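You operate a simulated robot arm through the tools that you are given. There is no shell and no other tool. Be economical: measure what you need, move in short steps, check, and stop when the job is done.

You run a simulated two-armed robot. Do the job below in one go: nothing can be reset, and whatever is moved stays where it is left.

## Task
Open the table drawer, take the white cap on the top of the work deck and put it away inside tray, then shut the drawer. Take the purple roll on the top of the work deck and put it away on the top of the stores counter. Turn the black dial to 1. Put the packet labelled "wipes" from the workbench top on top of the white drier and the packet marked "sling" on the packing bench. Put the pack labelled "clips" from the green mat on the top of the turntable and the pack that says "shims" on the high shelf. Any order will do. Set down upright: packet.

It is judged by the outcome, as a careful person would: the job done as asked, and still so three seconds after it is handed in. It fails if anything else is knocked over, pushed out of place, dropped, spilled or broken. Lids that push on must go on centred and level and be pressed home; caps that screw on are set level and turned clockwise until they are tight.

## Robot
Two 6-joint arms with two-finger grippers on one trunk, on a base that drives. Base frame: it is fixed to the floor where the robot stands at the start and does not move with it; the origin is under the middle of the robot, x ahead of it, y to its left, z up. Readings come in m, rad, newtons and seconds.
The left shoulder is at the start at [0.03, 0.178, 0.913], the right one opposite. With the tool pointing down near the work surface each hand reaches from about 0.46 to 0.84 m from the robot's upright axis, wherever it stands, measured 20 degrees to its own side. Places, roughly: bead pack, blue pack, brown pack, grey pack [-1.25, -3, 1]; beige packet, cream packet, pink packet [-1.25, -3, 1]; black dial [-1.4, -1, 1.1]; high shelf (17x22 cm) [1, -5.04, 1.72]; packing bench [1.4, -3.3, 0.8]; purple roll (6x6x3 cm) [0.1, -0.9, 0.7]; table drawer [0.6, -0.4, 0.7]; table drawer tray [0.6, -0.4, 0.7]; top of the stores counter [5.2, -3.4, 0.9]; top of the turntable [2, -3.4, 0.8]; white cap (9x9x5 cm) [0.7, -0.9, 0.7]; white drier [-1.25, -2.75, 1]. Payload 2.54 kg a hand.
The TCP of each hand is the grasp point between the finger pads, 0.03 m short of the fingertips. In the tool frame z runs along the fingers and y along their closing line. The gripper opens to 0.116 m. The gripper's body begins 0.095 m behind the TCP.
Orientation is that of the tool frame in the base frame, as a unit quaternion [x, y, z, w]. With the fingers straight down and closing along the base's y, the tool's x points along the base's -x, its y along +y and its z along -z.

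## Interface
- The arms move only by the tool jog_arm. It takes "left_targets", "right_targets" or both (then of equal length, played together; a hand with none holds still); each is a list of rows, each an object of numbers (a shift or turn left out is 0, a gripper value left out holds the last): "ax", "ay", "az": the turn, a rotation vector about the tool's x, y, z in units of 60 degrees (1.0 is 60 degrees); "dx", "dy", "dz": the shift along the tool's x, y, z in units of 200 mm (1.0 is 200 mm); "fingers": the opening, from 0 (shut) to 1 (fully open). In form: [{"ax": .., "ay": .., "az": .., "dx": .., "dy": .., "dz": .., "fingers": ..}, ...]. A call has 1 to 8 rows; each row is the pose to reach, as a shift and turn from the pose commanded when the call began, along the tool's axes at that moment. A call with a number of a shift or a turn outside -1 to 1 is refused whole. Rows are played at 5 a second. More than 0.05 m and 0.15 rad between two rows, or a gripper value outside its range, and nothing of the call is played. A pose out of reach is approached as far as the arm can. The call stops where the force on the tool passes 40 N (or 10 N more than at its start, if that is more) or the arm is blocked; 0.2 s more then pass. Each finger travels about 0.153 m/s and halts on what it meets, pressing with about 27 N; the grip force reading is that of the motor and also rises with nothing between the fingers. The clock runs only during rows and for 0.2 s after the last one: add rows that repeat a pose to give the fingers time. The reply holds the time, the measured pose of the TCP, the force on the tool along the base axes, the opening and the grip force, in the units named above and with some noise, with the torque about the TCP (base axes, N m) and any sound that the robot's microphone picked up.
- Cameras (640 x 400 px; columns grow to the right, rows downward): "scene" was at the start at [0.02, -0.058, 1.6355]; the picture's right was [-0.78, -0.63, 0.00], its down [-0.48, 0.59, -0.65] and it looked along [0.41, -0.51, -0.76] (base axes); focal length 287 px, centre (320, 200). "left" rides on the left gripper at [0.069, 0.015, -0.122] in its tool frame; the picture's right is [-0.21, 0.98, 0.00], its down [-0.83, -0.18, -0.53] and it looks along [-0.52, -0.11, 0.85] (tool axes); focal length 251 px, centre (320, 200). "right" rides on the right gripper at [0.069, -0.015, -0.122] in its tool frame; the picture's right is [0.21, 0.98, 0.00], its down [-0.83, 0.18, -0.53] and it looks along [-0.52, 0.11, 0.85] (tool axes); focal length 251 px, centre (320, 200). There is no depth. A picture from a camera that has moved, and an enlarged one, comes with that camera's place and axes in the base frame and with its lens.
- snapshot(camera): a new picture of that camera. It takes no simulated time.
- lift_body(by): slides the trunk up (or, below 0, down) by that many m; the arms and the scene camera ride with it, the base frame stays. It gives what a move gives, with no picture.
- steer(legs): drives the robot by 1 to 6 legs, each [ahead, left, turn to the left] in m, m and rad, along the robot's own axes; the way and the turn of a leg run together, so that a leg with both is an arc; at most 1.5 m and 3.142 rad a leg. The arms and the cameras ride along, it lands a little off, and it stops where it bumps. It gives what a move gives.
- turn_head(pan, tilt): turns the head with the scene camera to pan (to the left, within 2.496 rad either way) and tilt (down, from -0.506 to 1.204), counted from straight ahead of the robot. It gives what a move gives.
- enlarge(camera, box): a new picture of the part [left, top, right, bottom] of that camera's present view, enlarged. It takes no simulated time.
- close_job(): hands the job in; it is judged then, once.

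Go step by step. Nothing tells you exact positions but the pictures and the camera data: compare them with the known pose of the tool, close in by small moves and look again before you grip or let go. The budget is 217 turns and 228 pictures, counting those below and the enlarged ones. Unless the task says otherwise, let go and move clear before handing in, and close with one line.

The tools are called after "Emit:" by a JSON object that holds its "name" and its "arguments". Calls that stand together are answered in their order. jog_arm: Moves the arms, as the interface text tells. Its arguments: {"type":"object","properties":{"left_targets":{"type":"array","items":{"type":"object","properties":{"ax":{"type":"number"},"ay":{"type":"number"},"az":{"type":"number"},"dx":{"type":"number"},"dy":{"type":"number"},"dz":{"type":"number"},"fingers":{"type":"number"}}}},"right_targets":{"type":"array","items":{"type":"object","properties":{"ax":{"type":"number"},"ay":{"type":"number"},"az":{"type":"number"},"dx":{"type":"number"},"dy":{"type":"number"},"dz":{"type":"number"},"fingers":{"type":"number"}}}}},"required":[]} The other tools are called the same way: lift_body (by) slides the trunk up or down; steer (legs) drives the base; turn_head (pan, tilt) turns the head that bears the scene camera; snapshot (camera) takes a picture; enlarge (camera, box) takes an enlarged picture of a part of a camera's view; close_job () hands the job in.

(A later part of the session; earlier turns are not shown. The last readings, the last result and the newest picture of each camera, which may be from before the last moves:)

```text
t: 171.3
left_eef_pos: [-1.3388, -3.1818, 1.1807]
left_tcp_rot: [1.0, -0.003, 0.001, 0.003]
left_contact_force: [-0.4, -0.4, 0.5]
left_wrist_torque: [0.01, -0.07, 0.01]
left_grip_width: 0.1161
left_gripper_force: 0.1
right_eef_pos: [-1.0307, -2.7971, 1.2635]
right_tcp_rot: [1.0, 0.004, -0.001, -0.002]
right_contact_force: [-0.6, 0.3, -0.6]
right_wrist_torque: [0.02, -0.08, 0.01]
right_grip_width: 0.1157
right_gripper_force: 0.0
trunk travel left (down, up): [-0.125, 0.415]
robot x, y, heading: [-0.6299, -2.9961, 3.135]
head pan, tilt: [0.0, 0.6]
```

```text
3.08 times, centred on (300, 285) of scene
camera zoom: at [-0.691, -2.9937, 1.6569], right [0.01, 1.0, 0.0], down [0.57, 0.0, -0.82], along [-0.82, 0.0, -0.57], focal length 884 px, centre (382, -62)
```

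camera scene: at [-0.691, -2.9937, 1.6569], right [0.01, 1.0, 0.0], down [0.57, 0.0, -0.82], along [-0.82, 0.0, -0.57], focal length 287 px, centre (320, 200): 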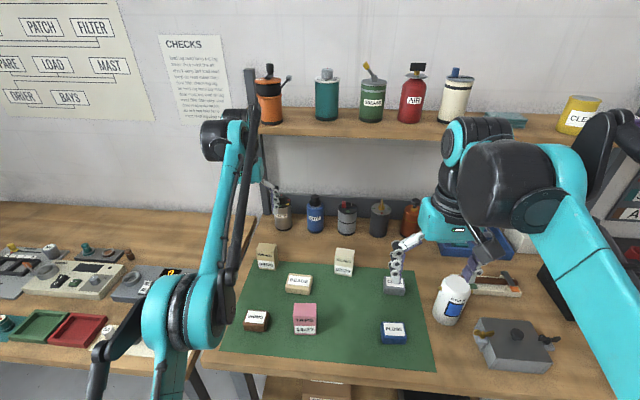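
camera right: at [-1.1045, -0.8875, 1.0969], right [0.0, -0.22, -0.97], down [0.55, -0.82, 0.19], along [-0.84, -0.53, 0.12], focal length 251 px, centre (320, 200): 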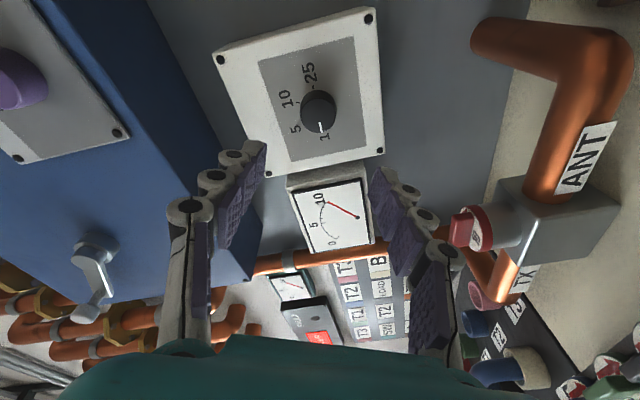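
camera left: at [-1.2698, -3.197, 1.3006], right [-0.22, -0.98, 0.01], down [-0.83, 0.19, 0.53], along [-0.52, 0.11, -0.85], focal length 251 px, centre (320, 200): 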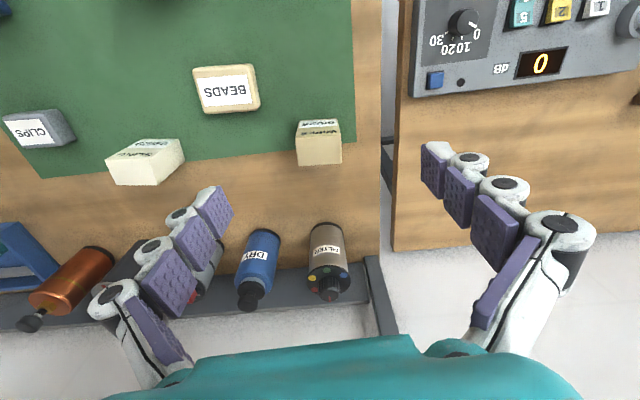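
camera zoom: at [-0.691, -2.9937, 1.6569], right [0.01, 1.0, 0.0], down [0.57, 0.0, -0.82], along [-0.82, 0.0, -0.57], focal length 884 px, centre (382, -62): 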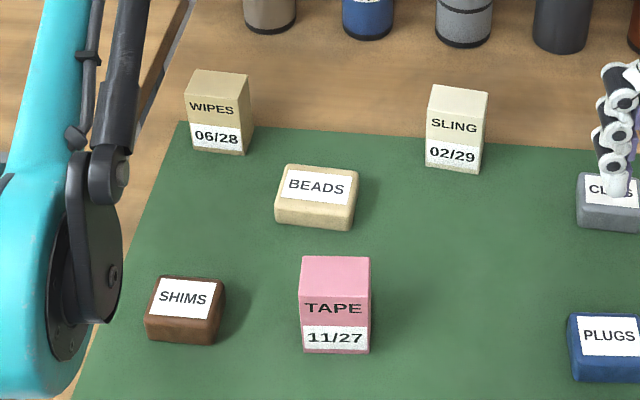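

SHIMS is the brown pack. WIPES' centre is about (-1.397,-3.172), top z≈0.97, rotated ~10°. I'll line up above it.

Emit:
{"name": "jog_arm", "arguments": {"left_targets": [{"dx": -0.15, "dy": -0.03, "az": 0.08}, {"dx": -0.29, "dy": -0.05, "az": 0.165}, {"dx": -0.29, "dy": -0.05, "az": 0.165, "dz": 0.2}, {"dx": -0.29, "dy": -0.05, "az": 0.165, "dz": 0.4}, {"dx": -0.29, "dy": -0.05, "az": 0.165, "dz": 0.55}]}}

Emit:
{"name": "snapshot", "arguments": {"camera": "left"}}

Emit:
{"name": "enlarge", "arguments": {"camera": "scene", "box": [200, 180, 340, 300]}}

```text
t: 172.5
left_eef_pos: [-1.3956, -3.1726, 1.069]
left_tcp_rot: [0.996, -0.089, 0.001, 0.003]
left_contact_force: [0.5, -0.6, -0.3]
left_wrist_torque: [0.02, 0.0, -0.04]
left_grip_width: 0.1161
left_gripper_force: 0.1
left hand out of reach, approached as far as the arm can: row 1, 2, 3, 4
right_eef_pos: [-1.0288, -2.7978, 1.263]
right_tcp_rot: [1.0, 0.004, -0.002, -0.001]
right_contact_force: [-0.5, 0.4, 0.9]
right_wrist_torque: [0.0, -0.01, 0.0]
right_grip_width: 0.116
right_gripper_force: 0.0
trunk travel left (down, up): [-0.125, 0.415]
robot x, y, heading: [-0.6329, -2.9931, 3.141]
head pan, tilt: [0.0, 0.6]
```

```text
142 pictures are left
camera left: at [-1.33, -3.199, 1.1896], right [-0.38, -0.92, 0.01], down [-0.78, 0.33, 0.53], along [-0.49, 0.2, -0.85], focal length 251 px, centre (320, 200)
```

left: 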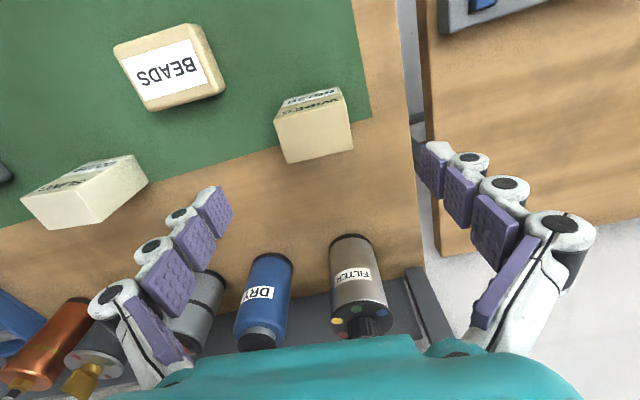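

```text
3.33 times, centred on (270, 240) of scene
camera zoom: at [-0.6892, -2.9935, 1.6571], right [0.01, 1.0, 0.0], down [0.57, 0.0, -0.82], along [-0.82, 0.0, -0.57], focal length 958 px, centre (487, 67)
```

zoom: 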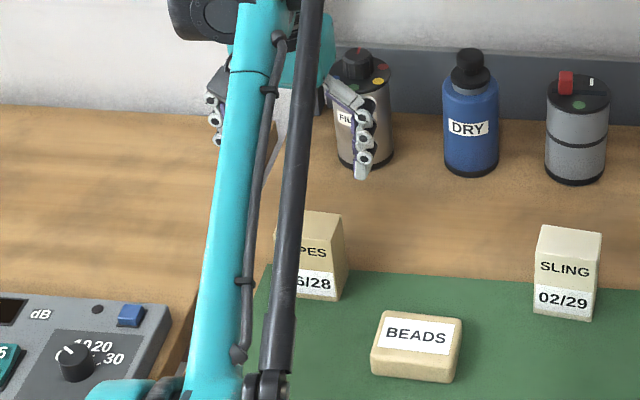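

Aligned. Descending to grip height around z 0.93.

Emit:
{"name": "jog_arm", "arguments": {"left_targets": [{"dz": 0.2}, {"dz": 0.4}, {"dz": 0.55}, {"dz": 0.68}]}}

Emit:
{"name": "snapshot", "arguments": {"camera": "left"}}

```text
t: 173.5
left_eef_pos: [-1.4223, -3.1703, 0.9423]
left_tcp_rot: [0.996, -0.089, 0.0, 0.004]
left_contact_force: [0.6, -0.8, 0.0]
left_wrist_torque: [-0.05, 0.07, 0.03]
left_grip_width: 0.1155
left_gripper_force: 0.1
left hand out of reach, approached as far as the arm can: row 2, 3, 4
right_eef_pos: [-1.0272, -2.7964, 1.2653]
right_tcp_rot: [1.0, 0.003, -0.003, -0.001]
right_contact_force: [0.8, -0.6, 0.3]
right_wrist_torque: [-0.01, 0.1, -0.02]
right_grip_width: 0.1159
right_gripper_force: 0.1
trunk travel left (down, up): [-0.125, 0.415]
robot x, y, heading: [-0.6319, -2.9964, 3.134]
head pan, tilt: [0.0, 0.6]
```

```text
140 pictures are left
camera left: at [-1.3567, -3.1972, 1.0622], right [-0.38, -0.92, 0.01], down [-0.78, 0.33, 0.53], along [-0.49, 0.2, -0.85], focal length 251 px, centre (320, 200)
```

left: 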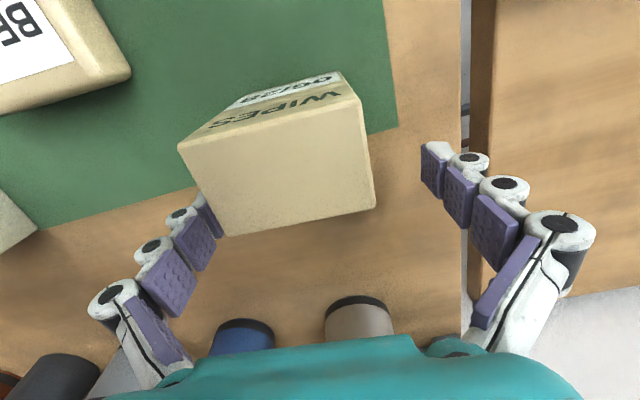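

The hand drifted 3 cm too far because of the reach limit. I'll raise the trunk 0.15 m (lifting the hand clear) to get better reach, then redo the descent.

Emit:
{"name": "lift_body", "arguments": {"by": 0.15}}

Emit:
{"name": "jog_arm", "arguments": {"left_targets": [{"dx": 0.06}, {"dx": 0.13}]}}

```text
t: 175.3
left_eef_pos: [-1.423, -3.1718, 1.0914]
left_tcp_rot: [0.996, -0.088, 0.001, 0.002]
left_contact_force: [0.1, -0.1, -0.1]
left_wrist_torque: [0.0, 0.04, 0.01]
left_grip_width: 0.1159
left_gripper_force: 0.1
right_eef_pos: [-1.0291, -2.7969, 1.4146]
right_tcp_rot: [1.0, 0.003, -0.002, -0.002]
right_contact_force: [0.1, -0.7, 1.0]
right_wrist_torque: [-0.02, -0.01, -0.02]
right_grip_width: 0.1159
right_gripper_force: 0.0
trunk travel left (down, up): [-0.275, 0.265]
robot x, y, heading: [-0.6287, -2.9948, 3.135]
head pan, tilt: [0.0, 0.6]
```

```text
t: 175.9
left_eef_pos: [-1.3966, -3.1755, 1.0914]
left_tcp_rot: [0.996, -0.088, 0.0, 0.002]
left_contact_force: [-0.1, 1.4, 0.6]
left_wrist_torque: [-0.01, 0.02, 0.03]
left_grip_width: 0.116
left_gripper_force: 0.1
right_eef_pos: [-1.0271, -2.7962, 1.4143]
right_tcp_rot: [1.0, 0.003, -0.003, -0.001]
right_contact_force: [0.3, -0.3, -0.1]
right_wrist_torque: [0.01, 0.0, 0.0]
right_grip_width: 0.1157
right_gripper_force: 0.1
trunk travel left (down, up): [-0.275, 0.265]
robot x, y, heading: [-0.6284, -2.9987, 3.136]
head pan, tilt: [0.0, 0.6]
```

Emit:
{"name": "jog_arm", "arguments": {"left_targets": [{"dy": -0.02, "dz": 0.2}, {"dy": -0.02, "dz": 0.4}, {"dy": -0.02, "dz": 0.6}, {"dy": -0.02, "dz": 0.8}]}}

Emit:
{"name": "snapshot", "arguments": {"camera": "left"}}

```text
t: 176.9
left_eef_pos: [-1.3994, -3.1728, 0.9287]
left_tcp_rot: [0.996, -0.09, 0.001, 0.002]
left_contact_force: [-0.4, 0.6, -1.0]
left_wrist_torque: [-0.01, 0.03, 0.01]
left_grip_width: 0.1162
left_gripper_force: 0.1
right_eef_pos: [-1.0279, -2.7967, 1.4138]
right_tcp_rot: [1.0, 0.003, -0.001, -0.002]
right_contact_force: [0.0, -0.4, 1.1]
right_wrist_torque: [0.02, -0.01, 0.01]
right_grip_width: 0.1161
right_gripper_force: 0.0
trunk travel left (down, up): [-0.275, 0.265]
robot x, y, heading: [-0.633, -2.9978, 3.135]
head pan, tilt: [0.0, 0.6]
```

```text
139 pictures are left
camera left: at [-1.3342, -3.1993, 1.0494], right [-0.38, -0.92, 0.01], down [-0.78, 0.33, 0.53], along [-0.49, 0.2, -0.85], focal length 251 px, centre (320, 200)
```

left: 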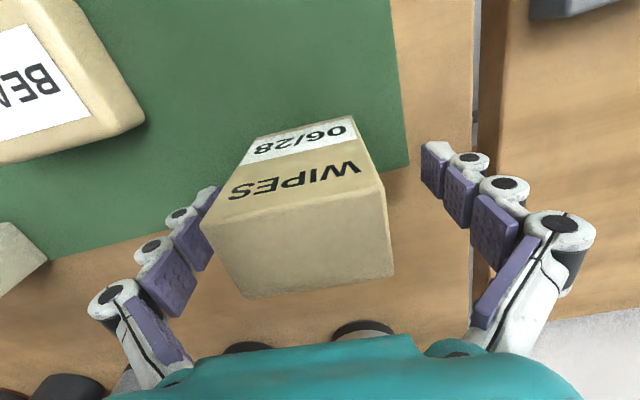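

Good reach now. I'll shift slightly and close on the packet.

Emit:
{"name": "jog_arm", "arguments": {"left_targets": [{"dy": -0.035}, {"dy": -0.035, "fingers": 0.7}, {"dy": -0.035, "fingers": 0.5}, {"dy": -0.035, "fingers": 0.4}, {"dy": -0.035, "fingers": 0.4}]}}

Emit:
{"name": "snapshot", "arguments": {"camera": "left"}}

```text
t: 178.1
left_eef_pos: [-1.398, -3.1645, 0.9296]
left_tcp_rot: [0.996, -0.089, 0.001, 0.002]
left_contact_force: [0.1, 0.9, 0.1]
left_wrist_torque: [0.02, 0.02, -0.01]
left_grip_width: 0.059
left_gripper_force: 27.2
right_eef_pos: [-1.0279, -2.796, 1.4143]
right_tcp_rot: [1.0, 0.004, -0.002, -0.002]
right_contact_force: [0.5, -0.5, 0.1]
right_wrist_torque: [0.02, -0.01, 0.04]
right_grip_width: 0.116
right_gripper_force: 0.1
trunk travel left (down, up): [-0.275, 0.265]
robot x, y, heading: [-0.6281, -2.9955, 3.134]
head pan, tilt: [0.0, 0.6]
```

```text
138 pictures are left
camera left: at [-1.3317, -3.1919, 1.0504], right [-0.38, -0.92, 0.01], down [-0.78, 0.33, 0.53], along [-0.49, 0.2, -0.85], focal length 251 px, centre (320, 200)
```

left: 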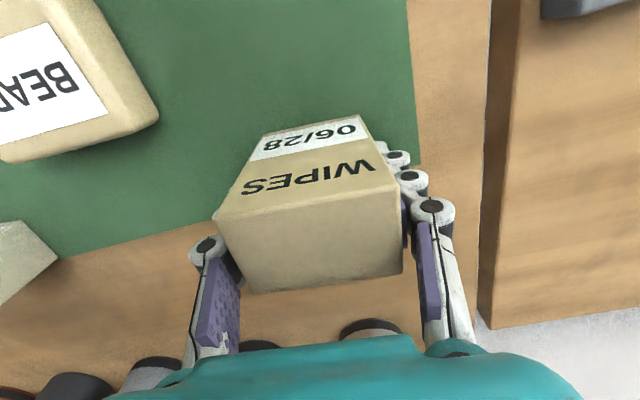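

WIPES is held. I'll lift it and clear the right hand, then look at the drier.

Emit:
{"name": "jog_arm", "arguments": {"left_targets": [{"dz": -0.2}, {"dz": -0.4}, {"dz": -0.6}, {"dz": -0.8}, {"dz": -1.0}, {"dz": -1.0, "dx": 0.2}, {"dz": -1.0, "dx": 0.4}, {"dz": -1.0, "dx": 0.6}], "right_targets": [{"dy": -0.2}, {"dy": -0.4}, {"dy": -0.6}, {"dy": -0.8}, {"dy": -1.0}, {"dy": -1.0}, {"dy": -1.0}, {"dy": -1.0}]}}

Emit:
{"name": "enlarge", "arguments": {"camera": "scene", "box": [360, 190, 560, 350]}}

Emit:
{"name": "steer", "arguments": {"legs": [[0, -0.28, 0]]}}

Emit:
{"name": "snapshot", "arguments": {"camera": "scene"}}

```text
t: 179.9
left_eef_pos: [-1.2761, -3.1844, 1.131]
left_tcp_rot: [0.996, -0.089, 0.0, 0.002]
left_contact_force: [-0.8, 0.1, -0.7]
left_wrist_torque: [0.0, 0.04, 0.0]
left_grip_width: 0.059
left_gripper_force: 27.4
right_eef_pos: [-1.0264, -2.5962, 1.4165]
right_tcp_rot: [1.0, 0.003, -0.002, -0.001]
right_contact_force: [0.2, 0.0, -0.1]
right_wrist_torque: [0.02, 0.04, 0.02]
right_grip_width: 0.1163
right_gripper_force: 0.0
trunk travel left (down, up): [-0.275, 0.265]
robot x, y, heading: [-0.6332, -2.9939, 3.138]
head pan, tilt: [0.0, 0.6]
```

```text
2.50 times, centred on (460, 270) of scene
camera zoom: at [-0.6857, -2.9937, 1.8072], right [0.01, 1.0, 0.0], down [0.56, 0.0, -0.83], along [-0.83, 0.01, -0.56], focal length 718 px, centre (-30, 25)
```

zoom: 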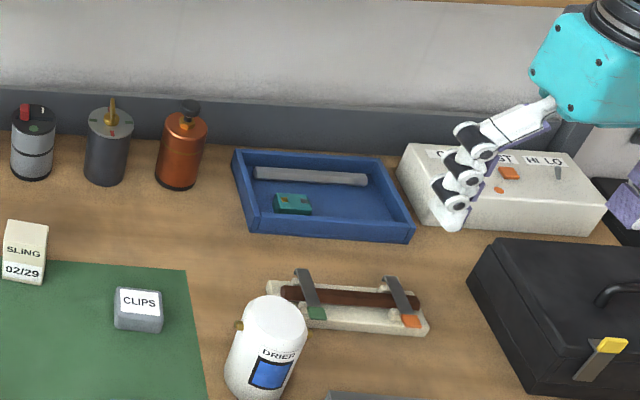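

```text
t: 181.8
left_eef_pos: [-1.2751, -2.9033, 1.1301]
left_tcp_rot: [0.996, -0.09, 0.0, 0.004]
left_contact_force: [0.9, 0.1, -1.5]
left_wrist_torque: [-0.02, 0.03, 0.0]
left_grip_width: 0.0591
left_gripper_force: 26.8
right_eef_pos: [-1.0271, -2.3135, 1.4153]
right_tcp_rot: [1.0, 0.002, -0.002, -0.001]
right_contact_force: [0.6, 0.4, 0.0]
right_wrist_torque: [-0.03, -0.03, -0.04]
right_grip_width: 0.1161
right_gripper_force: 0.1
trunk travel left (down, up): [-0.275, 0.265]
robot x, y, heading: [-0.63, -2.7139, 3.136]
head pan, tilt: [0.0, 0.6]
```

```text
136 pictures are left
camera scene: at [-0.6866, -2.7123, 1.8071], right [0.01, 1.0, 0.0], down [0.57, 0.0, -0.82], along [-0.82, 0.01, -0.57], focal length 287 px, centre (320, 200)
```

scene: 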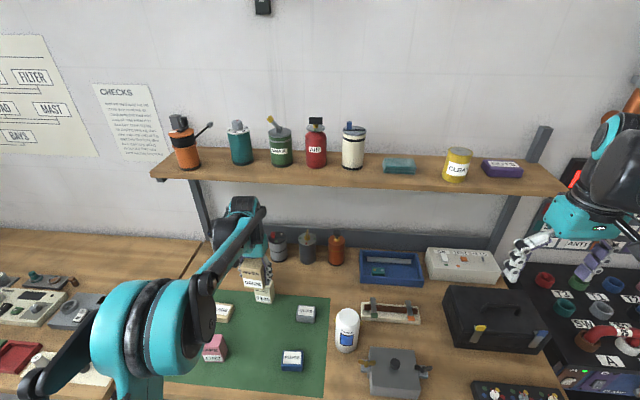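

Emit:
{"name": "enlarge", "arguments": {"camera": "scene", "box": [310, 280, 390, 370]}}

Emit:
{"name": "snapshot", "arguments": {"camera": "left"}}

```text
4.44 times, centred on (350, 325) of scene
camera zoom: at [-0.6866, -2.7123, 1.8071], right [0.01, 1.0, 0.0], down [0.57, 0.0, -0.82], along [-0.82, 0.01, -0.57], focal length 1277 px, centre (187, -356)
```

zoom: 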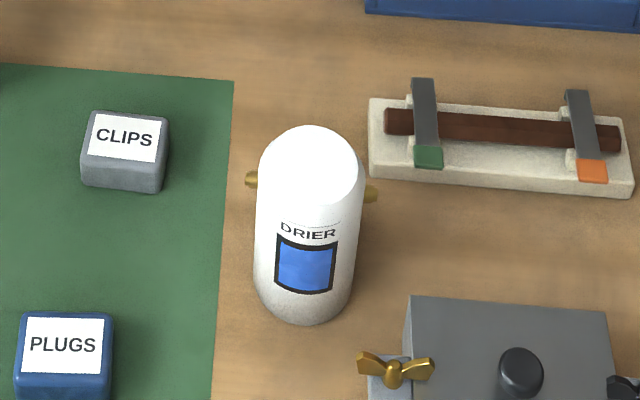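

```text
134 pictures are left
camera left: at [-1.211, -2.9298, 1.2508], right [-0.39, -0.92, 0.01], down [-0.78, 0.33, 0.53], along [-0.49, 0.2, -0.85], focal length 251 px, centre (320, 200)
```

left: 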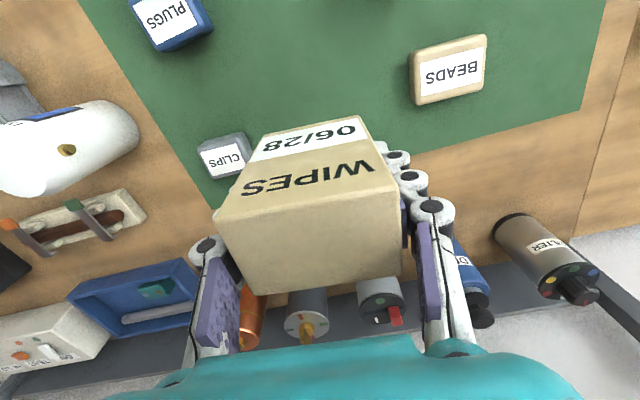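

The drier's flat top is centred at about (-1.196,-2.620), z≈1.033, diameter ≈7 cm. I'll shift the base right and bring WIPES over it.

Emit:
{"name": "jog_arm", "arguments": {"left_targets": [{"dz": -0.2}, {"dz": -0.3}]}}

Emit:
{"name": "steer", "arguments": {"legs": [[0, -0.2, 0]]}}

Emit:
{"name": "snapshot", "arguments": {"camera": "scene"}}

Emit:
{"name": "snapshot", "arguments": {"camera": "left"}}

```text
t: 182.4
left_eef_pos: [-1.2766, -2.9029, 1.1921]
left_tcp_rot: [0.996, -0.09, 0.0, 0.004]
left_contact_force: [0.3, -0.6, -1.5]
left_wrist_torque: [-0.03, -0.01, 0.02]
left_grip_width: 0.0588
left_gripper_force: 27.1
right_eef_pos: [-1.0268, -2.3139, 1.4146]
right_tcp_rot: [1.0, 0.003, -0.002, -0.001]
right_contact_force: [-0.3, 0.3, -0.8]
right_wrist_torque: [0.0, -0.01, -0.03]
right_grip_width: 0.1159
right_gripper_force: 0.1
trunk travel left (down, up): [-0.275, 0.265]
robot x, y, heading: [-0.6246, -2.7154, 3.135]
head pan, tilt: [0.0, 0.6]
```

```text
t: 184.0
left_eef_pos: [-1.2743, -2.7027, 1.1914]
left_tcp_rot: [0.996, -0.09, 0.001, 0.004]
left_contact_force: [0.4, -0.3, 0.4]
left_wrist_torque: [-0.05, 0.02, -0.02]
left_grip_width: 0.0591
left_gripper_force: 27.3
right_eef_pos: [-1.025, -2.1128, 1.4146]
right_tcp_rot: [1.0, 0.002, -0.003, -0.001]
right_contact_force: [0.3, 0.0, 0.8]
right_wrist_torque: [-0.01, -0.03, -0.01]
right_grip_width: 0.1157
right_gripper_force: 0.0
trunk travel left (down, up): [-0.275, 0.265]
robot x, y, heading: [-0.626, -2.5148, 3.13]
head pan, tilt: [0.0, 0.6]
```

```text
133 pictures are left
camera scene: at [-0.6851, -2.513, 1.8071], right [0.01, 1.0, 0.0], down [0.57, 0.0, -0.82], along [-0.82, 0.01, -0.57], focal length 287 px, centre (320, 200)
```

scene: 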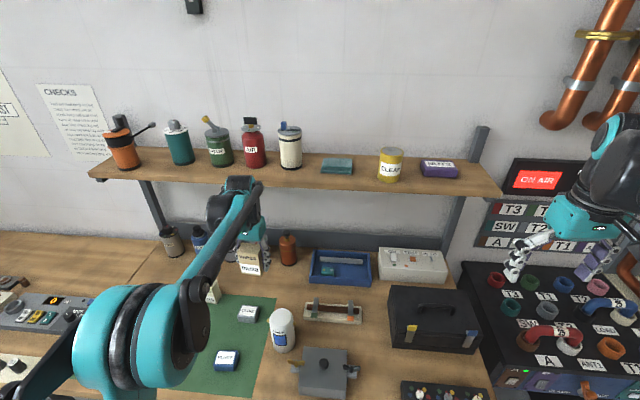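

```text
132 pictures are left
camera left: at [-1.2099, -2.7295, 1.3118], right [-0.39, -0.92, 0.01], down [-0.78, 0.33, 0.53], along [-0.49, 0.2, -0.85], focal length 251 px, centre (320, 200)
```

left: 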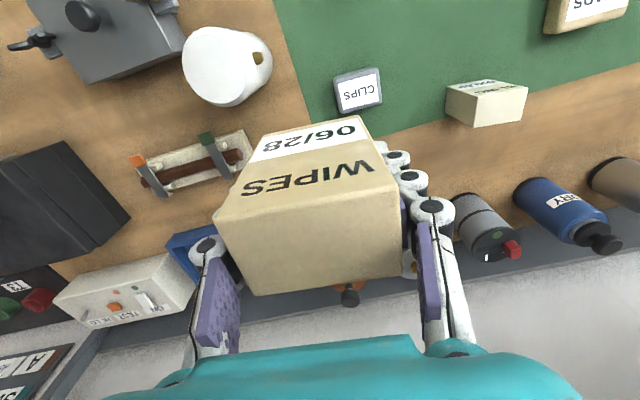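

Emit:
{"name": "jog_arm", "arguments": {"left_targets": [{"dx": 0.1, "dy": -0.15}, {"dx": 0.2, "dy": -0.3}, {"dx": 0.307, "dy": -0.467}, {"dx": 0.307, "dy": -0.467, "dz": 0.15}, {"dx": 0.307, "dy": -0.467, "dz": 0.3}]}}

Emit:
{"name": "snapshot", "arguments": {"camera": "left"}}

Emit:
{"name": "enlarge", "arguments": {"camera": "scene", "box": [220, 250, 340, 370]}}

```text
t: 185.2
left_eef_pos: [-1.1983, -2.6238, 1.1327]
left_tcp_rot: [0.996, -0.09, 0.0, 0.004]
left_contact_force: [0.3, 0.8, -0.8]
left_wrist_torque: [-0.01, 0.04, 0.0]
left_grip_width: 0.0587
left_gripper_force: 27.4
right_eef_pos: [-1.0255, -2.1142, 1.4156]
right_tcp_rot: [1.0, 0.002, -0.001, -0.002]
right_contact_force: [0.1, 1.2, -0.1]
right_wrist_torque: [-0.03, 0.0, 0.02]
right_grip_width: 0.1163
right_gripper_force: 0.0
trunk travel left (down, up): [-0.275, 0.265]
robot x, y, heading: [-0.6281, -2.516, 3.131]
head pan, tilt: [0.0, 0.6]
```

```text
131 pictures are left
camera left: at [-1.1339, -2.6506, 1.2527], right [-0.39, -0.92, 0.01], down [-0.78, 0.33, 0.53], along [-0.49, 0.2, -0.85], focal length 251 px, centre (320, 200)
```

left: 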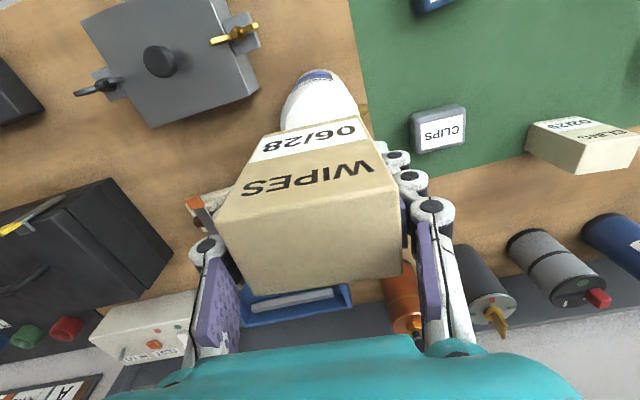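

```text
3.33 times, centred on (280, 310) of scene
camera zoom: at [-0.6853, -2.5136, 1.8071], right [0.01, 1.0, 0.0], down [0.57, 0.0, -0.82], along [-0.82, 0.01, -0.57], focal length 958 px, centre (453, -167)
```

zoom: 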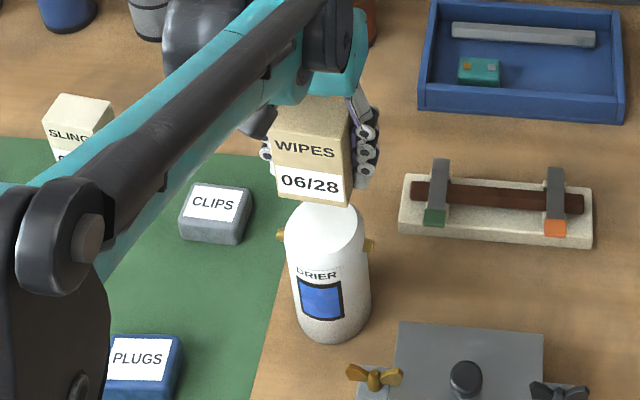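

The packet needs about 6 mm in +y. I'll correct and lower until light contact with the drier's top.

Emit:
{"name": "jog_arm", "arguments": {"left_targets": [{"dy": -0.03, "dz": 0.05}, {"dy": -0.03, "dz": 0.15}, {"dy": -0.03, "dz": 0.2}]}}

Emit:
{"name": "enlarge", "arguments": {"camera": "scene", "box": [240, 260, 320, 360]}}

Emit:
{"name": "snapshot", "arguments": {"camera": "left"}}

```text
t: 186.0
left_eef_pos: [-1.197, -2.6193, 1.0923]
left_tcp_rot: [0.996, -0.09, 0.001, 0.003]
left_contact_force: [0.0, 0.7, -0.6]
left_wrist_torque: [-0.03, 0.02, 0.02]
left_grip_width: 0.0588
left_gripper_force: 26.8
right_eef_pos: [-1.0247, -2.1146, 1.4152]
right_tcp_rot: [1.0, 0.003, -0.002, -0.003]
right_contact_force: [0.3, -0.6, -0.4]
right_wrist_torque: [0.0, 0.03, -0.02]
right_grip_width: 0.1159
right_gripper_force: 0.0
trunk travel left (down, up): [-0.275, 0.265]
robot x, y, heading: [-0.6255, -2.5206, 3.134]
head pan, tilt: [0.0, 0.6]
```

```text
4.00 times, centred on (280, 310) of scene
camera zoom: at [-0.6853, -2.5138, 1.8071], right [0.01, 1.0, 0.0], down [0.57, 0.0, -0.82], along [-0.82, 0.01, -0.57], focal length 1150 px, centre (480, -240)
```

zoom: 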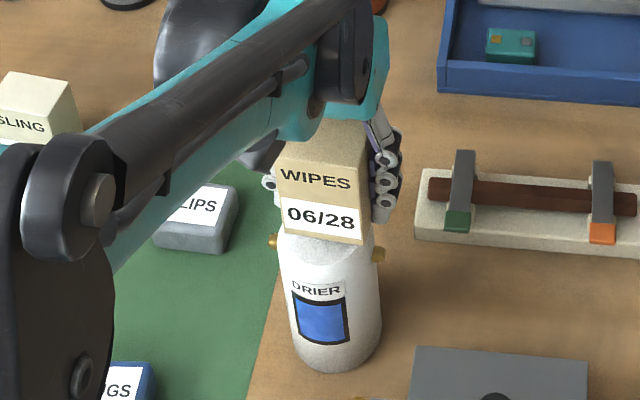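

```text
128 pictures are left
camera left: at [-1.132, -2.6448, 1.2125], right [-0.39, -0.92, 0.01], down [-0.78, 0.33, 0.53], along [-0.49, 0.2, -0.85], focal length 251 px, centre (320, 200)
```

left: 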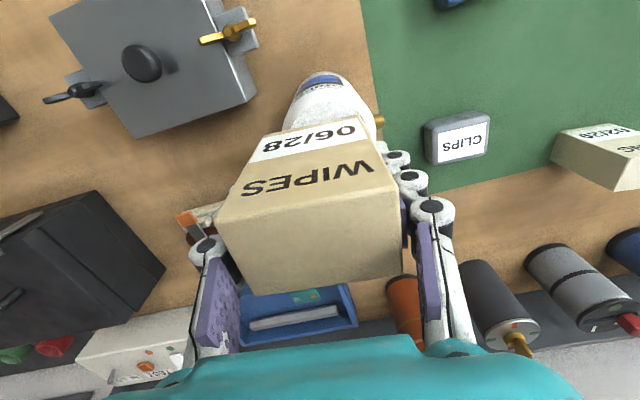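

Emit:
{"name": "jog_arm", "arguments": {"left_targets": [{"dz": 0.02}, {"dz": 0.035}, {"dz": 0.045}, {"dz": 0.055}, {"dz": 0.065}, {"dz": 0.075}]}}

Emit:
{"name": "enlarge", "arguments": {"camera": "scene", "box": [240, 260, 320, 360]}}

```text
t: 187.4
left_eef_pos: [-1.1962, -2.6166, 1.0762]
left_tcp_rot: [0.996, -0.089, 0.0, 0.002]
left_contact_force: [0.4, 0.2, -0.5]
left_wrist_torque: [-0.02, 0.01, 0.0]
left_grip_width: 0.0588
left_gripper_force: 27.4
right_eef_pos: [-1.0252, -2.1136, 1.4151]
right_tcp_rot: [1.0, 0.003, -0.001, -0.002]
right_contact_force: [0.6, 0.4, 0.5]
right_wrist_torque: [0.05, 0.01, 0.03]
right_grip_width: 0.1161
right_gripper_force: 0.1
trunk travel left (down, up): [-0.275, 0.265]
robot x, y, heading: [-0.6287, -2.5189, 3.134]
head pan, tilt: [0.0, 0.6]
```

```text
4.00 times, centred on (280, 310) of scene
camera zoom: at [-0.6851, -2.514, 1.8071], right [0.01, 1.0, 0.0], down [0.57, 0.0, -0.82], along [-0.82, 0.01, -0.57], focal length 1150 px, centre (480, -240)
```

zoom: 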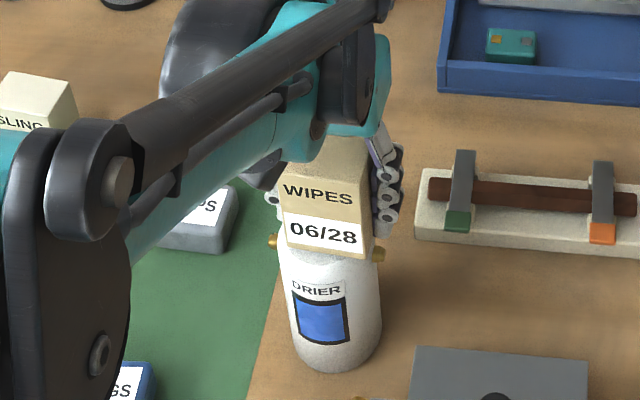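

Emit:
{"name": "jog_arm", "arguments": {"left_targets": [{"dz": 0.01}, {"dz": 0.02}, {"dz": 0.03}, {"dz": 0.04}, {"dz": 0.05}]}}

Emit:
{"name": "enlarge", "arguments": {"camera": "scene", "box": [240, 260, 320, 360]}}

```text
t: 188.6
left_eef_pos: [-1.1952, -2.618, 1.0685]
left_tcp_rot: [0.996, -0.09, 0.0, 0.003]
left_contact_force: [-6.0, -0.8, 29.6]
left_wrist_torque: [-0.34, 0.22, -0.05]
left_grip_width: 0.0593
left_gripper_force: 26.8
right_eef_pos: [-1.024, -2.1141, 1.4156]
right_tcp_rot: [1.0, 0.003, -0.002, -0.001]
right_contact_force: [-0.4, 0.4, -0.8]
right_wrist_torque: [-0.01, 0.01, -0.02]
right_grip_width: 0.116
right_gripper_force: 0.0
trunk travel left (down, up): [-0.275, 0.265]
robot x, y, heading: [-0.6249, -2.5171, 3.135]
head pan, tilt: [0.0, 0.6]
```

```text
4.00 times, centred on (280, 310) of scene
camera zoom: at [-0.6828, -2.5134, 1.8075], right [0.01, 1.0, 0.0], down [0.56, 0.0, -0.83], along [-0.83, 0.01, -0.56], focal length 1150 px, centre (480, -240)
```

zoom: 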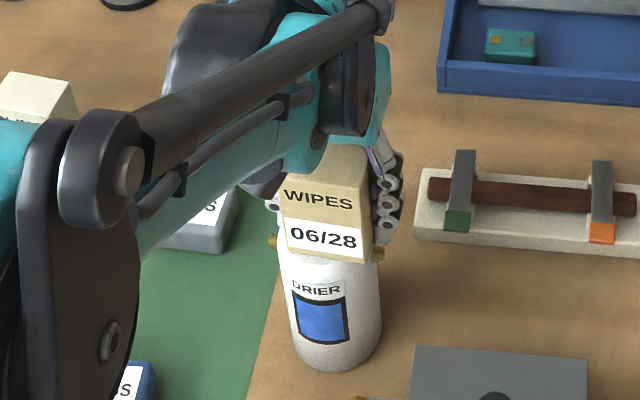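

Contact made, centred. I'll relax pressure slightly, open, and rise.

Emit:
{"name": "jog_arm", "arguments": {"left_targets": [{"dz": -0.008}, {"dz": -0.008, "fingers": 0.55}, {"dz": -0.008, "fingers": 0.75}, {"dz": -0.008, "fingers": 0.8}]}}

Emit:
{"name": "enlarge", "arguments": {"camera": "scene", "box": [240, 260, 320, 360]}}

Emit:
{"name": "snapshot", "arguments": {"camera": "left"}}

```text
t: 189.6
left_eef_pos: [-1.1964, -2.6173, 1.0671]
left_tcp_rot: [0.996, -0.089, 0.0, 0.002]
left_contact_force: [-1.1, 0.6, -0.2]
left_wrist_torque: [0.0, 0.01, 0.0]
left_grip_width: 0.093
left_gripper_force: 0.1
right_eef_pos: [-1.0256, -2.1154, 1.4153]
right_tcp_rot: [1.0, 0.002, -0.001, -0.001]
right_contact_force: [0.3, -0.4, -0.5]
right_wrist_torque: [-0.02, -0.01, -0.04]
right_grip_width: 0.116
right_gripper_force: 0.0
trunk travel left (down, up): [-0.275, 0.265]
robot x, y, heading: [-0.626, -2.5138, 3.134]
head pan, tilt: [0.0, 0.6]
```

```text
4.00 times, centred on (280, 310) of scene
camera zoom: at [-0.6848, -2.514, 1.8071], right [0.01, 1.0, 0.0], down [0.56, 0.0, -0.83], along [-0.82, 0.01, -0.56], focal length 1150 px, centre (480, -240)
```

zoom: 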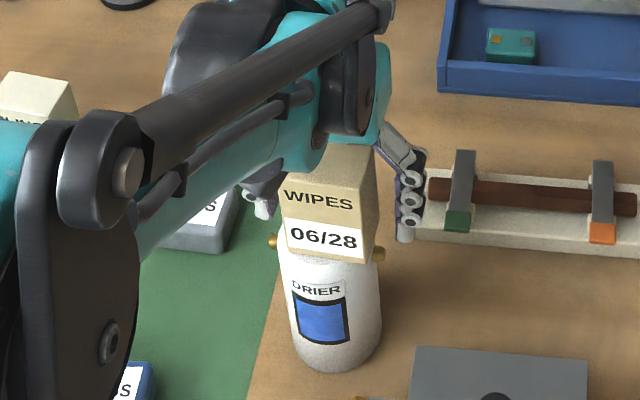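

```text
124 pictures are left
camera left: at [-1.1312, -2.6446, 1.1877], right [-0.39, -0.92, 0.01], down [-0.78, 0.33, 0.53], along [-0.49, 0.2, -0.85], focal length 251 px, centre (320, 200)
```

left: 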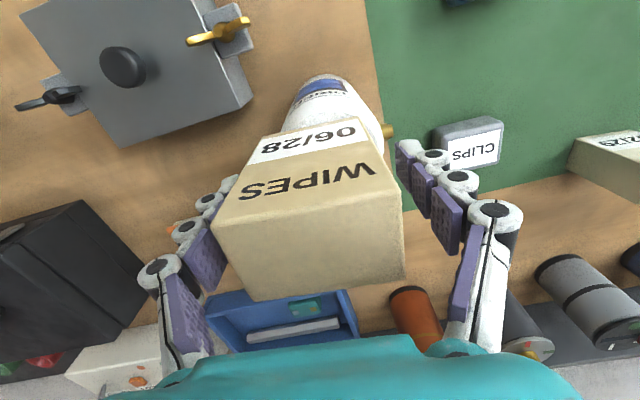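

WIPES stands on the drier. Rising straight up and verifying.

Emit:
{"name": "jog_arm", "arguments": {"left_targets": [{"dz": -0.15}, {"dz": -0.35}, {"dz": -0.55}, {"dz": -0.75}, {"dz": -0.75, "dy": 0.25, "fingers": 1.0}, {"dz": -0.75, "dy": 0.5, "fingers": 1.0}]}}

Emit:
{"name": "steer", "arguments": {"legs": [[0, 0.2, 0.01]]}}

Emit:
{"name": "snapshot", "arguments": {"camera": "scene"}}

Emit:
{"name": "snapshot", "arguments": {"camera": "left"}}

```text
t: 191.0
left_eef_pos: [-1.2156, -2.7156, 1.2179]
left_tcp_rot: [0.996, -0.089, 0.001, 0.002]
left_contact_force: [-1.0, -0.9, -0.4]
left_wrist_torque: [0.01, -0.02, 0.0]
left_grip_width: 0.1159
left_gripper_force: 0.1
right_eef_pos: [-1.0247, -2.1156, 1.4157]
right_tcp_rot: [1.0, 0.003, -0.001, -0.002]
right_contact_force: [0.6, -0.5, 0.3]
right_wrist_torque: [0.0, 0.01, 0.0]
right_grip_width: 0.1162
right_gripper_force: 0.1
trunk travel left (down, up): [-0.275, 0.265]
robot x, y, heading: [-0.624, -2.5191, 3.131]
head pan, tilt: [0.0, 0.6]
```

```text
t: 192.6
left_eef_pos: [-1.212, -2.9286, 1.2186]
left_tcp_rot: [0.996, -0.084, 0.001, 0.003]
left_contact_force: [-0.7, 0.1, -0.1]
left_wrist_torque: [0.04, 0.03, 0.01]
left_grip_width: 0.1159
left_gripper_force: 0.0
right_eef_pos: [-1.0301, -2.326, 1.4159]
right_tcp_rot: [1.0, 0.009, -0.002, -0.002]
right_contact_force: [0.4, -0.5, 0.5]
right_wrist_torque: [0.07, 0.03, -0.01]
right_grip_width: 0.1159
right_gripper_force: 0.1
trunk travel left (down, up): [-0.275, 0.265]
robot x, y, heading: [-0.6247, -2.7222, -3.134]
head pan, tilt: [0.0, 0.6]
```

```text
123 pictures are left
camera scene: at [-0.6853, -2.7219, 1.8071], right [0.0, 1.0, 0.0], down [0.57, 0.0, -0.82], along [-0.82, 0.0, -0.57], focal length 287 px, centre (320, 200)
```

scene: 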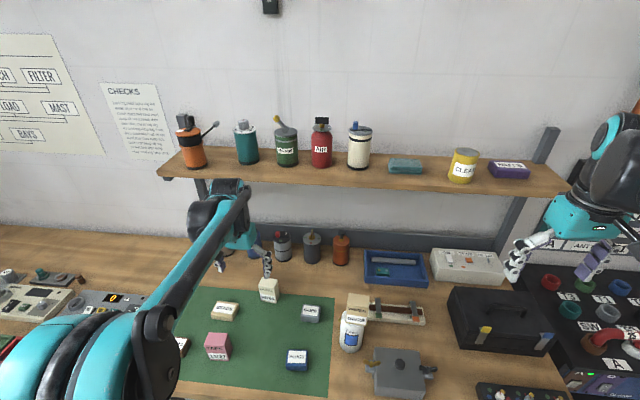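

```text
122 pictures are left
camera left: at [-1.1475, -2.9546, 1.3381], right [-0.37, -0.93, 0.01], down [-0.78, 0.32, 0.53], along [-0.49, 0.2, -0.85], focal length 251 px, centre (320, 200)
```

left: 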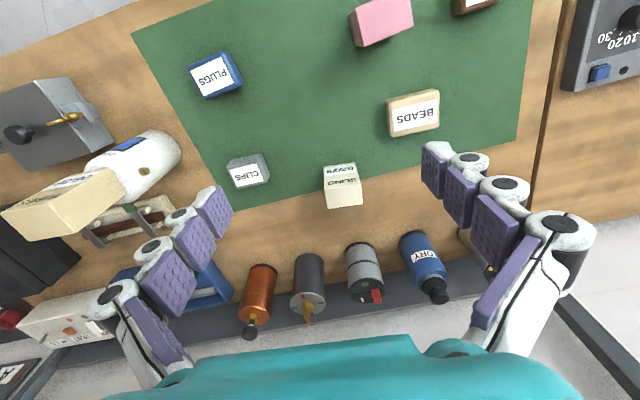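

Now SLING, at about (-1.357,-2.911). I'll move over it and zoom in.

Emit:
{"name": "jog_arm", "arguments": {"left_targets": [{"dx": -0.2, "dz": 0.1}, {"dx": -0.4, "dy": 0.01, "dz": 0.2}, {"dx": -0.58, "dy": 0.02, "dz": 0.35}, {"dx": -0.72, "dy": 0.03, "dz": 0.5}]}}

Emit:
{"name": "enlarge", "arguments": {"camera": "left", "box": [220, 60, 420, 260]}}

Emit:
{"name": "enlarge", "arguments": {"camera": "scene", "box": [220, 260, 380, 360]}}

```text
t: 193.6
left_eef_pos: [-1.3569, -2.9108, 1.1179]
left_tcp_rot: [0.996, -0.084, 0.002, 0.002]
left_contact_force: [-0.3, 0.0, -0.9]
left_wrist_torque: [0.0, -0.05, 0.0]
left_grip_width: 0.1159
left_gripper_force: 0.0
right_eef_pos: [-1.0324, -2.3259, 1.415]
right_tcp_rot: [1.0, 0.008, -0.002, -0.001]
right_contact_force: [0.3, -0.2, -0.1]
right_wrist_torque: [0.03, -0.05, -0.02]
right_grip_width: 0.1163
right_gripper_force: 0.1
trunk travel left (down, up): [-0.275, 0.265]
robot x, y, heading: [-0.6316, -2.7209, -3.132]
head pan, tilt: [0.0, 0.6]
```

```text
2.00 times, centred on (320, 160) of left
camera zoom: at [-1.2908, -2.9368, 1.2383], right [-0.37, -0.93, 0.0], down [-0.79, 0.32, 0.53], along [-0.49, 0.19, -0.85], focal length 503 px, centre (320, 280)
```

zoom: 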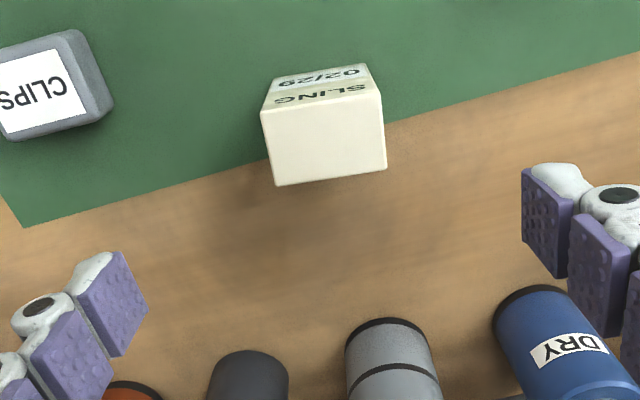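

```text
4.00 times, centred on (300, 310) of scene
camera zoom: at [-0.6877, -2.7212, 1.807], right [0.0, 1.0, 0.0], down [0.57, 0.0, -0.82], along [-0.82, 0.0, -0.57], focal length 1150 px, centre (400, -240)
```

zoom: 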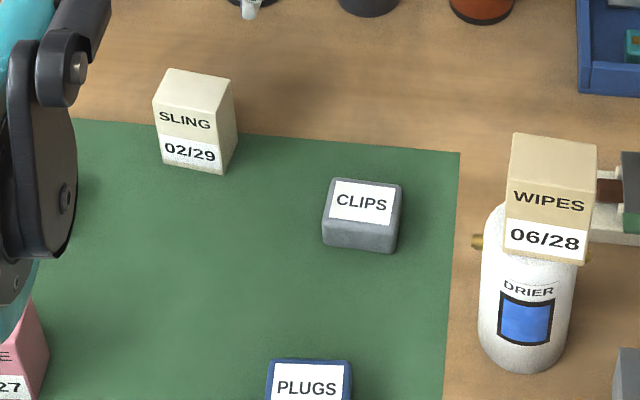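

SLING's centre is (-1.363,-2.913) at ~12° yaw. Descending on it.

Emit:
{"name": "jog_arm", "arguments": {"left_targets": [{"dx": -0.028, "dy": 0.015, "az": 0.045, "dz": 0.2}, {"dx": -0.028, "dy": 0.015, "az": 0.045, "dz": 0.4}, {"dx": -0.028, "dy": 0.015, "az": 0.045, "dz": 0.6}, {"dx": -0.028, "dy": 0.015, "az": 0.045, "dz": 0.8}, {"dx": -0.028, "dy": 0.015, "az": 0.045, "dz": 0.94}]}}

Emit:
{"name": "snapshot", "arguments": {"camera": "left"}}

```text
t: 194.8
left_eef_pos: [-1.3606, -2.915, 0.9272]
left_tcp_rot: [0.994, -0.107, 0.0, 0.002]
left_contact_force: [-1.0, 0.7, -0.3]
left_wrist_torque: [0.01, -0.01, -0.02]
left_grip_width: 0.116
left_gripper_force: 0.0
right_eef_pos: [-1.0317, -2.3262, 1.4155]
right_tcp_rot: [1.0, 0.008, -0.001, -0.001]
right_contact_force: [-0.4, 0.7, 0.0]
right_wrist_torque: [0.03, 0.04, 0.02]
right_grip_width: 0.116
right_gripper_force: 0.1
trunk travel left (down, up): [-0.275, 0.265]
robot x, y, heading: [-0.6325, -2.7225, -3.134]
head pan, tilt: [0.0, 0.6]
```

```text
119 pictures are left
camera left: at [-1.2969, -2.944, 1.0487], right [-0.42, -0.91, 0.01], down [-0.77, 0.36, 0.53], along [-0.48, 0.22, -0.85], focal length 251 px, centre (320, 200)
```

left: 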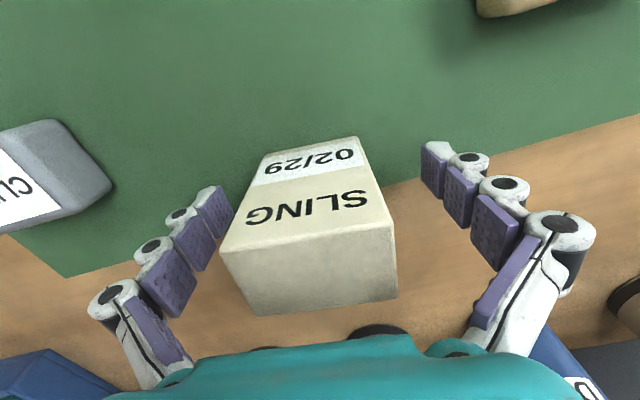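

Emit:
{"name": "jog_arm", "arguments": {"left_targets": [{"dy": -0.035, "dx": -0.02}, {"dy": -0.035, "dx": -0.02, "fingers": 0.7}, {"dy": -0.035, "dx": -0.02, "fingers": 0.5}, {"dy": -0.035, "dx": -0.02, "fingers": 0.4}, {"dy": -0.035, "dx": -0.02, "fingers": 0.4}]}}

Emit:
{"name": "jog_arm", "arguments": {"left_targets": [{"dz": -0.2}, {"dz": -0.4}, {"dz": -0.6}, {"dz": -0.8}, {"dz": -1.0}, {"dz": -1.0, "dx": 0.2}, {"dz": -1.0, "dx": 0.4}, {"dz": -1.0, "dx": 0.6}]}}

Emit:
{"name": "snapshot", "arguments": {"camera": "left"}}

```text
t: 196.0
left_eef_pos: [-1.3638, -2.907, 0.929]
left_tcp_rot: [0.994, -0.107, 0.001, 0.002]
left_contact_force: [0.7, -1.1, -0.6]
left_wrist_torque: [0.04, -0.01, -0.01]
left_grip_width: 0.059
left_gripper_force: 27.0
right_eef_pos: [-1.03, -2.3256, 1.4164]
right_tcp_rot: [1.0, 0.009, -0.002, -0.002]
right_contact_force: [0.1, 0.5, -0.4]
right_wrist_torque: [-0.03, 0.0, -0.01]
right_grip_width: 0.1161
right_gripper_force: 0.1
trunk travel left (down, up): [-0.275, 0.265]
robot x, y, heading: [-0.6287, -2.7205, -3.138]
head pan, tilt: [0.0, 0.6]
```

```text
t: 197.8
left_eef_pos: [-1.246, -2.9302, 1.1298]
left_tcp_rot: [0.994, -0.107, 0.0, 0.003]
left_contact_force: [0.1, 0.7, -0.2]
left_wrist_torque: [0.0, 0.02, -0.01]
left_grip_width: 0.0586
left_gripper_force: 27.2
right_eef_pos: [-1.0283, -2.3265, 1.4168]
right_tcp_rot: [1.0, 0.008, -0.002, -0.001]
right_contact_force: [0.2, -0.4, 0.7]
right_wrist_torque: [0.04, 0.06, -0.01]
right_grip_width: 0.1159
right_gripper_force: 0.0
trunk travel left (down, up): [-0.275, 0.265]
robot x, y, heading: [-0.6287, -2.7227, -3.14]
head pan, tilt: [0.0, 0.6]
```

```text
118 pictures are left
camera left: at [-1.1815, -2.9601, 1.2489], right [-0.42, -0.91, 0.01], down [-0.77, 0.36, 0.53], along [-0.49, 0.22, -0.85], focal length 251 px, centre (320, 200)
```

left: 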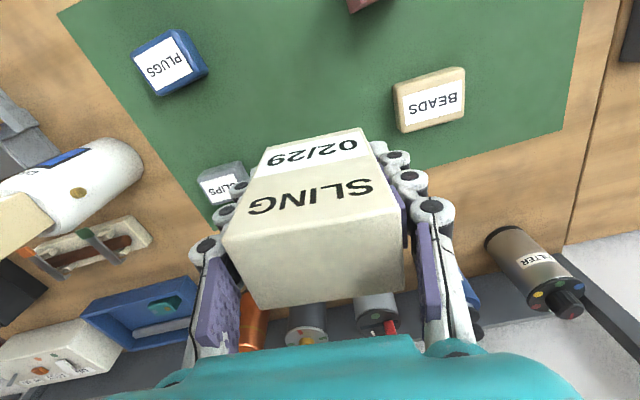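

SLING is held. I'll retract it, shift the base left, and bring the right hand over CLIPS (passing high over the drier).

Emit:
{"name": "jog_arm", "arguments": {"left_targets": [{"dx": 0.2, "dz": -0.1}, {"dx": 0.4, "dz": -0.2}, {"dx": 0.6, "dz": -0.3, "dy": 0.1}, {"dx": 0.8, "dz": -0.3, "dy": 0.2}]}}

Emit:
{"name": "steer", "arguments": {"legs": [[0, 0.23, -0.002]]}}

Emit:
{"name": "jog_arm", "arguments": {"right_targets": [{"dx": -0.15, "dy": 0.15}, {"dx": -0.3, "dy": 0.3}, {"dx": -0.45, "dy": 0.45}, {"dx": -0.6, "dy": 0.6}, {"dx": -0.75, "dy": 0.75}, {"dx": -0.85, "dy": 0.9}, {"dx": -0.9, "dy": 1.0}]}}

Emit:
{"name": "snapshot", "arguments": {"camera": "right"}}

```text
t: 198.8
left_eef_pos: [-1.0957, -3.0035, 1.1912]
left_tcp_rot: [0.994, -0.107, 0.0, 0.003]
left_contact_force: [0.1, -0.3, -1.4]
left_wrist_torque: [0.03, 0.05, 0.0]
left_grip_width: 0.059
left_gripper_force: 27.3
right_eef_pos: [-1.0277, -2.327, 1.4167]
right_tcp_rot: [1.0, 0.008, -0.003, -0.002]
right_contact_force: [0.7, -0.3, 0.1]
right_wrist_torque: [0.0, 0.04, 0.02]
right_grip_width: 0.1157
right_gripper_force: 0.0
trunk travel left (down, up): [-0.275, 0.265]
robot x, y, heading: [-0.628, -2.7214, -3.135]
head pan, tilt: [0.0, 0.6]
```

```text
t: 200.6
left_eef_pos: [-1.0991, -3.2285, 1.1898]
left_tcp_rot: [0.994, -0.11, 0.001, 0.003]
left_contact_force: [0.1, 0.4, -1.4]
left_wrist_torque: [-0.02, 0.0, 0.0]
left_grip_width: 0.0591
left_gripper_force: 27.0
right_eef_pos: [-1.0283, -2.5528, 1.4154]
right_tcp_rot: [1.0, 0.006, -0.001, -0.002]
right_contact_force: [0.4, -0.3, 0.3]
right_wrist_torque: [0.04, 0.0, -0.03]
right_grip_width: 0.116
right_gripper_force: 0.2
trunk travel left (down, up): [-0.275, 0.265]
robot x, y, heading: [-0.6273, -2.9514, -3.14]
head pan, tilt: [0.0, 0.6]
```

```text
t: 202.2
left_eef_pos: [-1.0979, -3.2291, 1.1885]
left_tcp_rot: [0.994, -0.109, 0.001, 0.003]
left_contact_force: [0.3, 0.4, -1.4]
left_wrist_torque: [0.02, 0.03, -0.01]
left_grip_width: 0.0589
left_gripper_force: 26.6
right_eef_pos: [-1.206, -2.7562, 1.4139]
right_tcp_rot: [1.0, 0.006, -0.001, -0.002]
right_contact_force: [0.5, -0.2, 0.3]
right_wrist_torque: [-0.01, -0.01, -0.01]
right_grip_width: 0.116
right_gripper_force: 0.0
trunk travel left (down, up): [-0.275, 0.265]
robot x, y, heading: [-0.6295, -2.954, -3.143]
head pan, tilt: [0.0, 0.6]
```

```text
117 pictures are left
camera right: at [-1.137, -2.7412, 1.5368], right [0.23, -0.97, 0.0], down [-0.82, -0.19, 0.54], along [-0.52, -0.12, -0.84], focal length 251 px, centre (320, 200)
```

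right: 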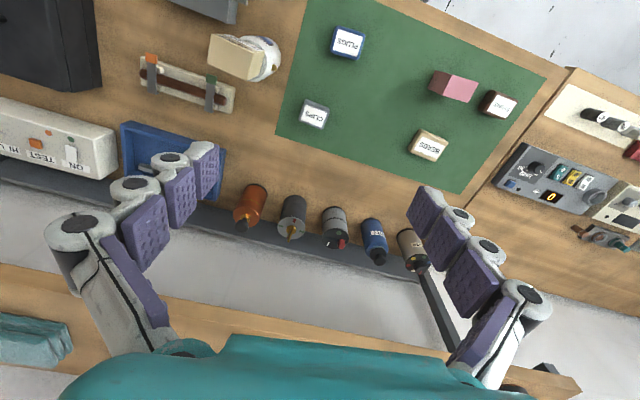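

Emit:
{"name": "jog_arm", "arguments": {"right_targets": [{"dx": -0.1, "dz": 0.2}, {"dx": -0.2, "dz": 0.4}, {"dx": -0.25, "dz": 0.6}, {"dx": -0.25, "dz": 0.8}, {"dx": -0.25, "dz": 1.0}]}}

Emit:
{"name": "jog_arm", "arguments": {"right_targets": [{"dz": 0.2}, {"dz": 0.4}, {"dz": 0.55}]}}

Emit:
{"name": "enlarge", "arguments": {"camera": "right", "box": [220, 40, 420, 240]}}

```text
t: 203.4
left_eef_pos: [-1.0985, -3.23, 1.1891]
left_tcp_rot: [0.994, -0.11, 0.001, 0.002]
left_contact_force: [-0.5, -0.9, -0.5]
left_wrist_torque: [-0.02, -0.02, -0.05]
left_grip_width: 0.059
left_gripper_force: 27.1
right_eef_pos: [-1.2581, -2.7531, 1.2135]
right_tcp_rot: [1.0, 0.006, -0.002, -0.001]
right_contact_force: [-1.1, -0.4, -0.3]
right_wrist_torque: [-0.04, -0.04, 0.0]
right_grip_width: 0.1159
right_gripper_force: 0.0
trunk travel left (down, up): [-0.275, 0.265]
robot x, y, heading: [-0.6249, -2.9512, -3.145]
head pan, tilt: [0.0, 0.6]
```

```text
t: 204.2
left_eef_pos: [-1.0995, -3.2289, 1.1898]
left_tcp_rot: [0.994, -0.11, 0.0, 0.003]
left_contact_force: [0.7, 0.3, 0.2]
left_wrist_torque: [-0.01, 0.01, 0.02]
left_grip_width: 0.0588
left_gripper_force: 27.2
right_eef_pos: [-1.2571, -2.7543, 1.1046]
right_tcp_rot: [1.0, 0.006, -0.002, -0.002]
right_contact_force: [0.7, 0.6, -0.7]
right_wrist_torque: [0.02, -0.01, 0.02]
right_grip_width: 0.116
right_gripper_force: 0.1
trunk travel left (down, up): [-0.275, 0.265]
robot x, y, heading: [-0.6279, -2.9516, -3.142]
head pan, tilt: [0.0, 0.6]
```

```text
2.00 times, centred on (320, 140) of right
camera zoom: at [-1.1889, -2.7386, 1.2273], right [0.23, -0.97, 0.0], down [-0.82, -0.19, 0.54], along [-0.52, -0.12, -0.84], focal length 503 px, centre (320, 320)
```

zoom: 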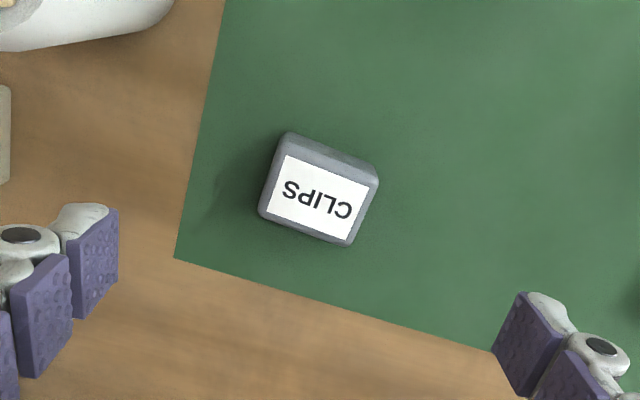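

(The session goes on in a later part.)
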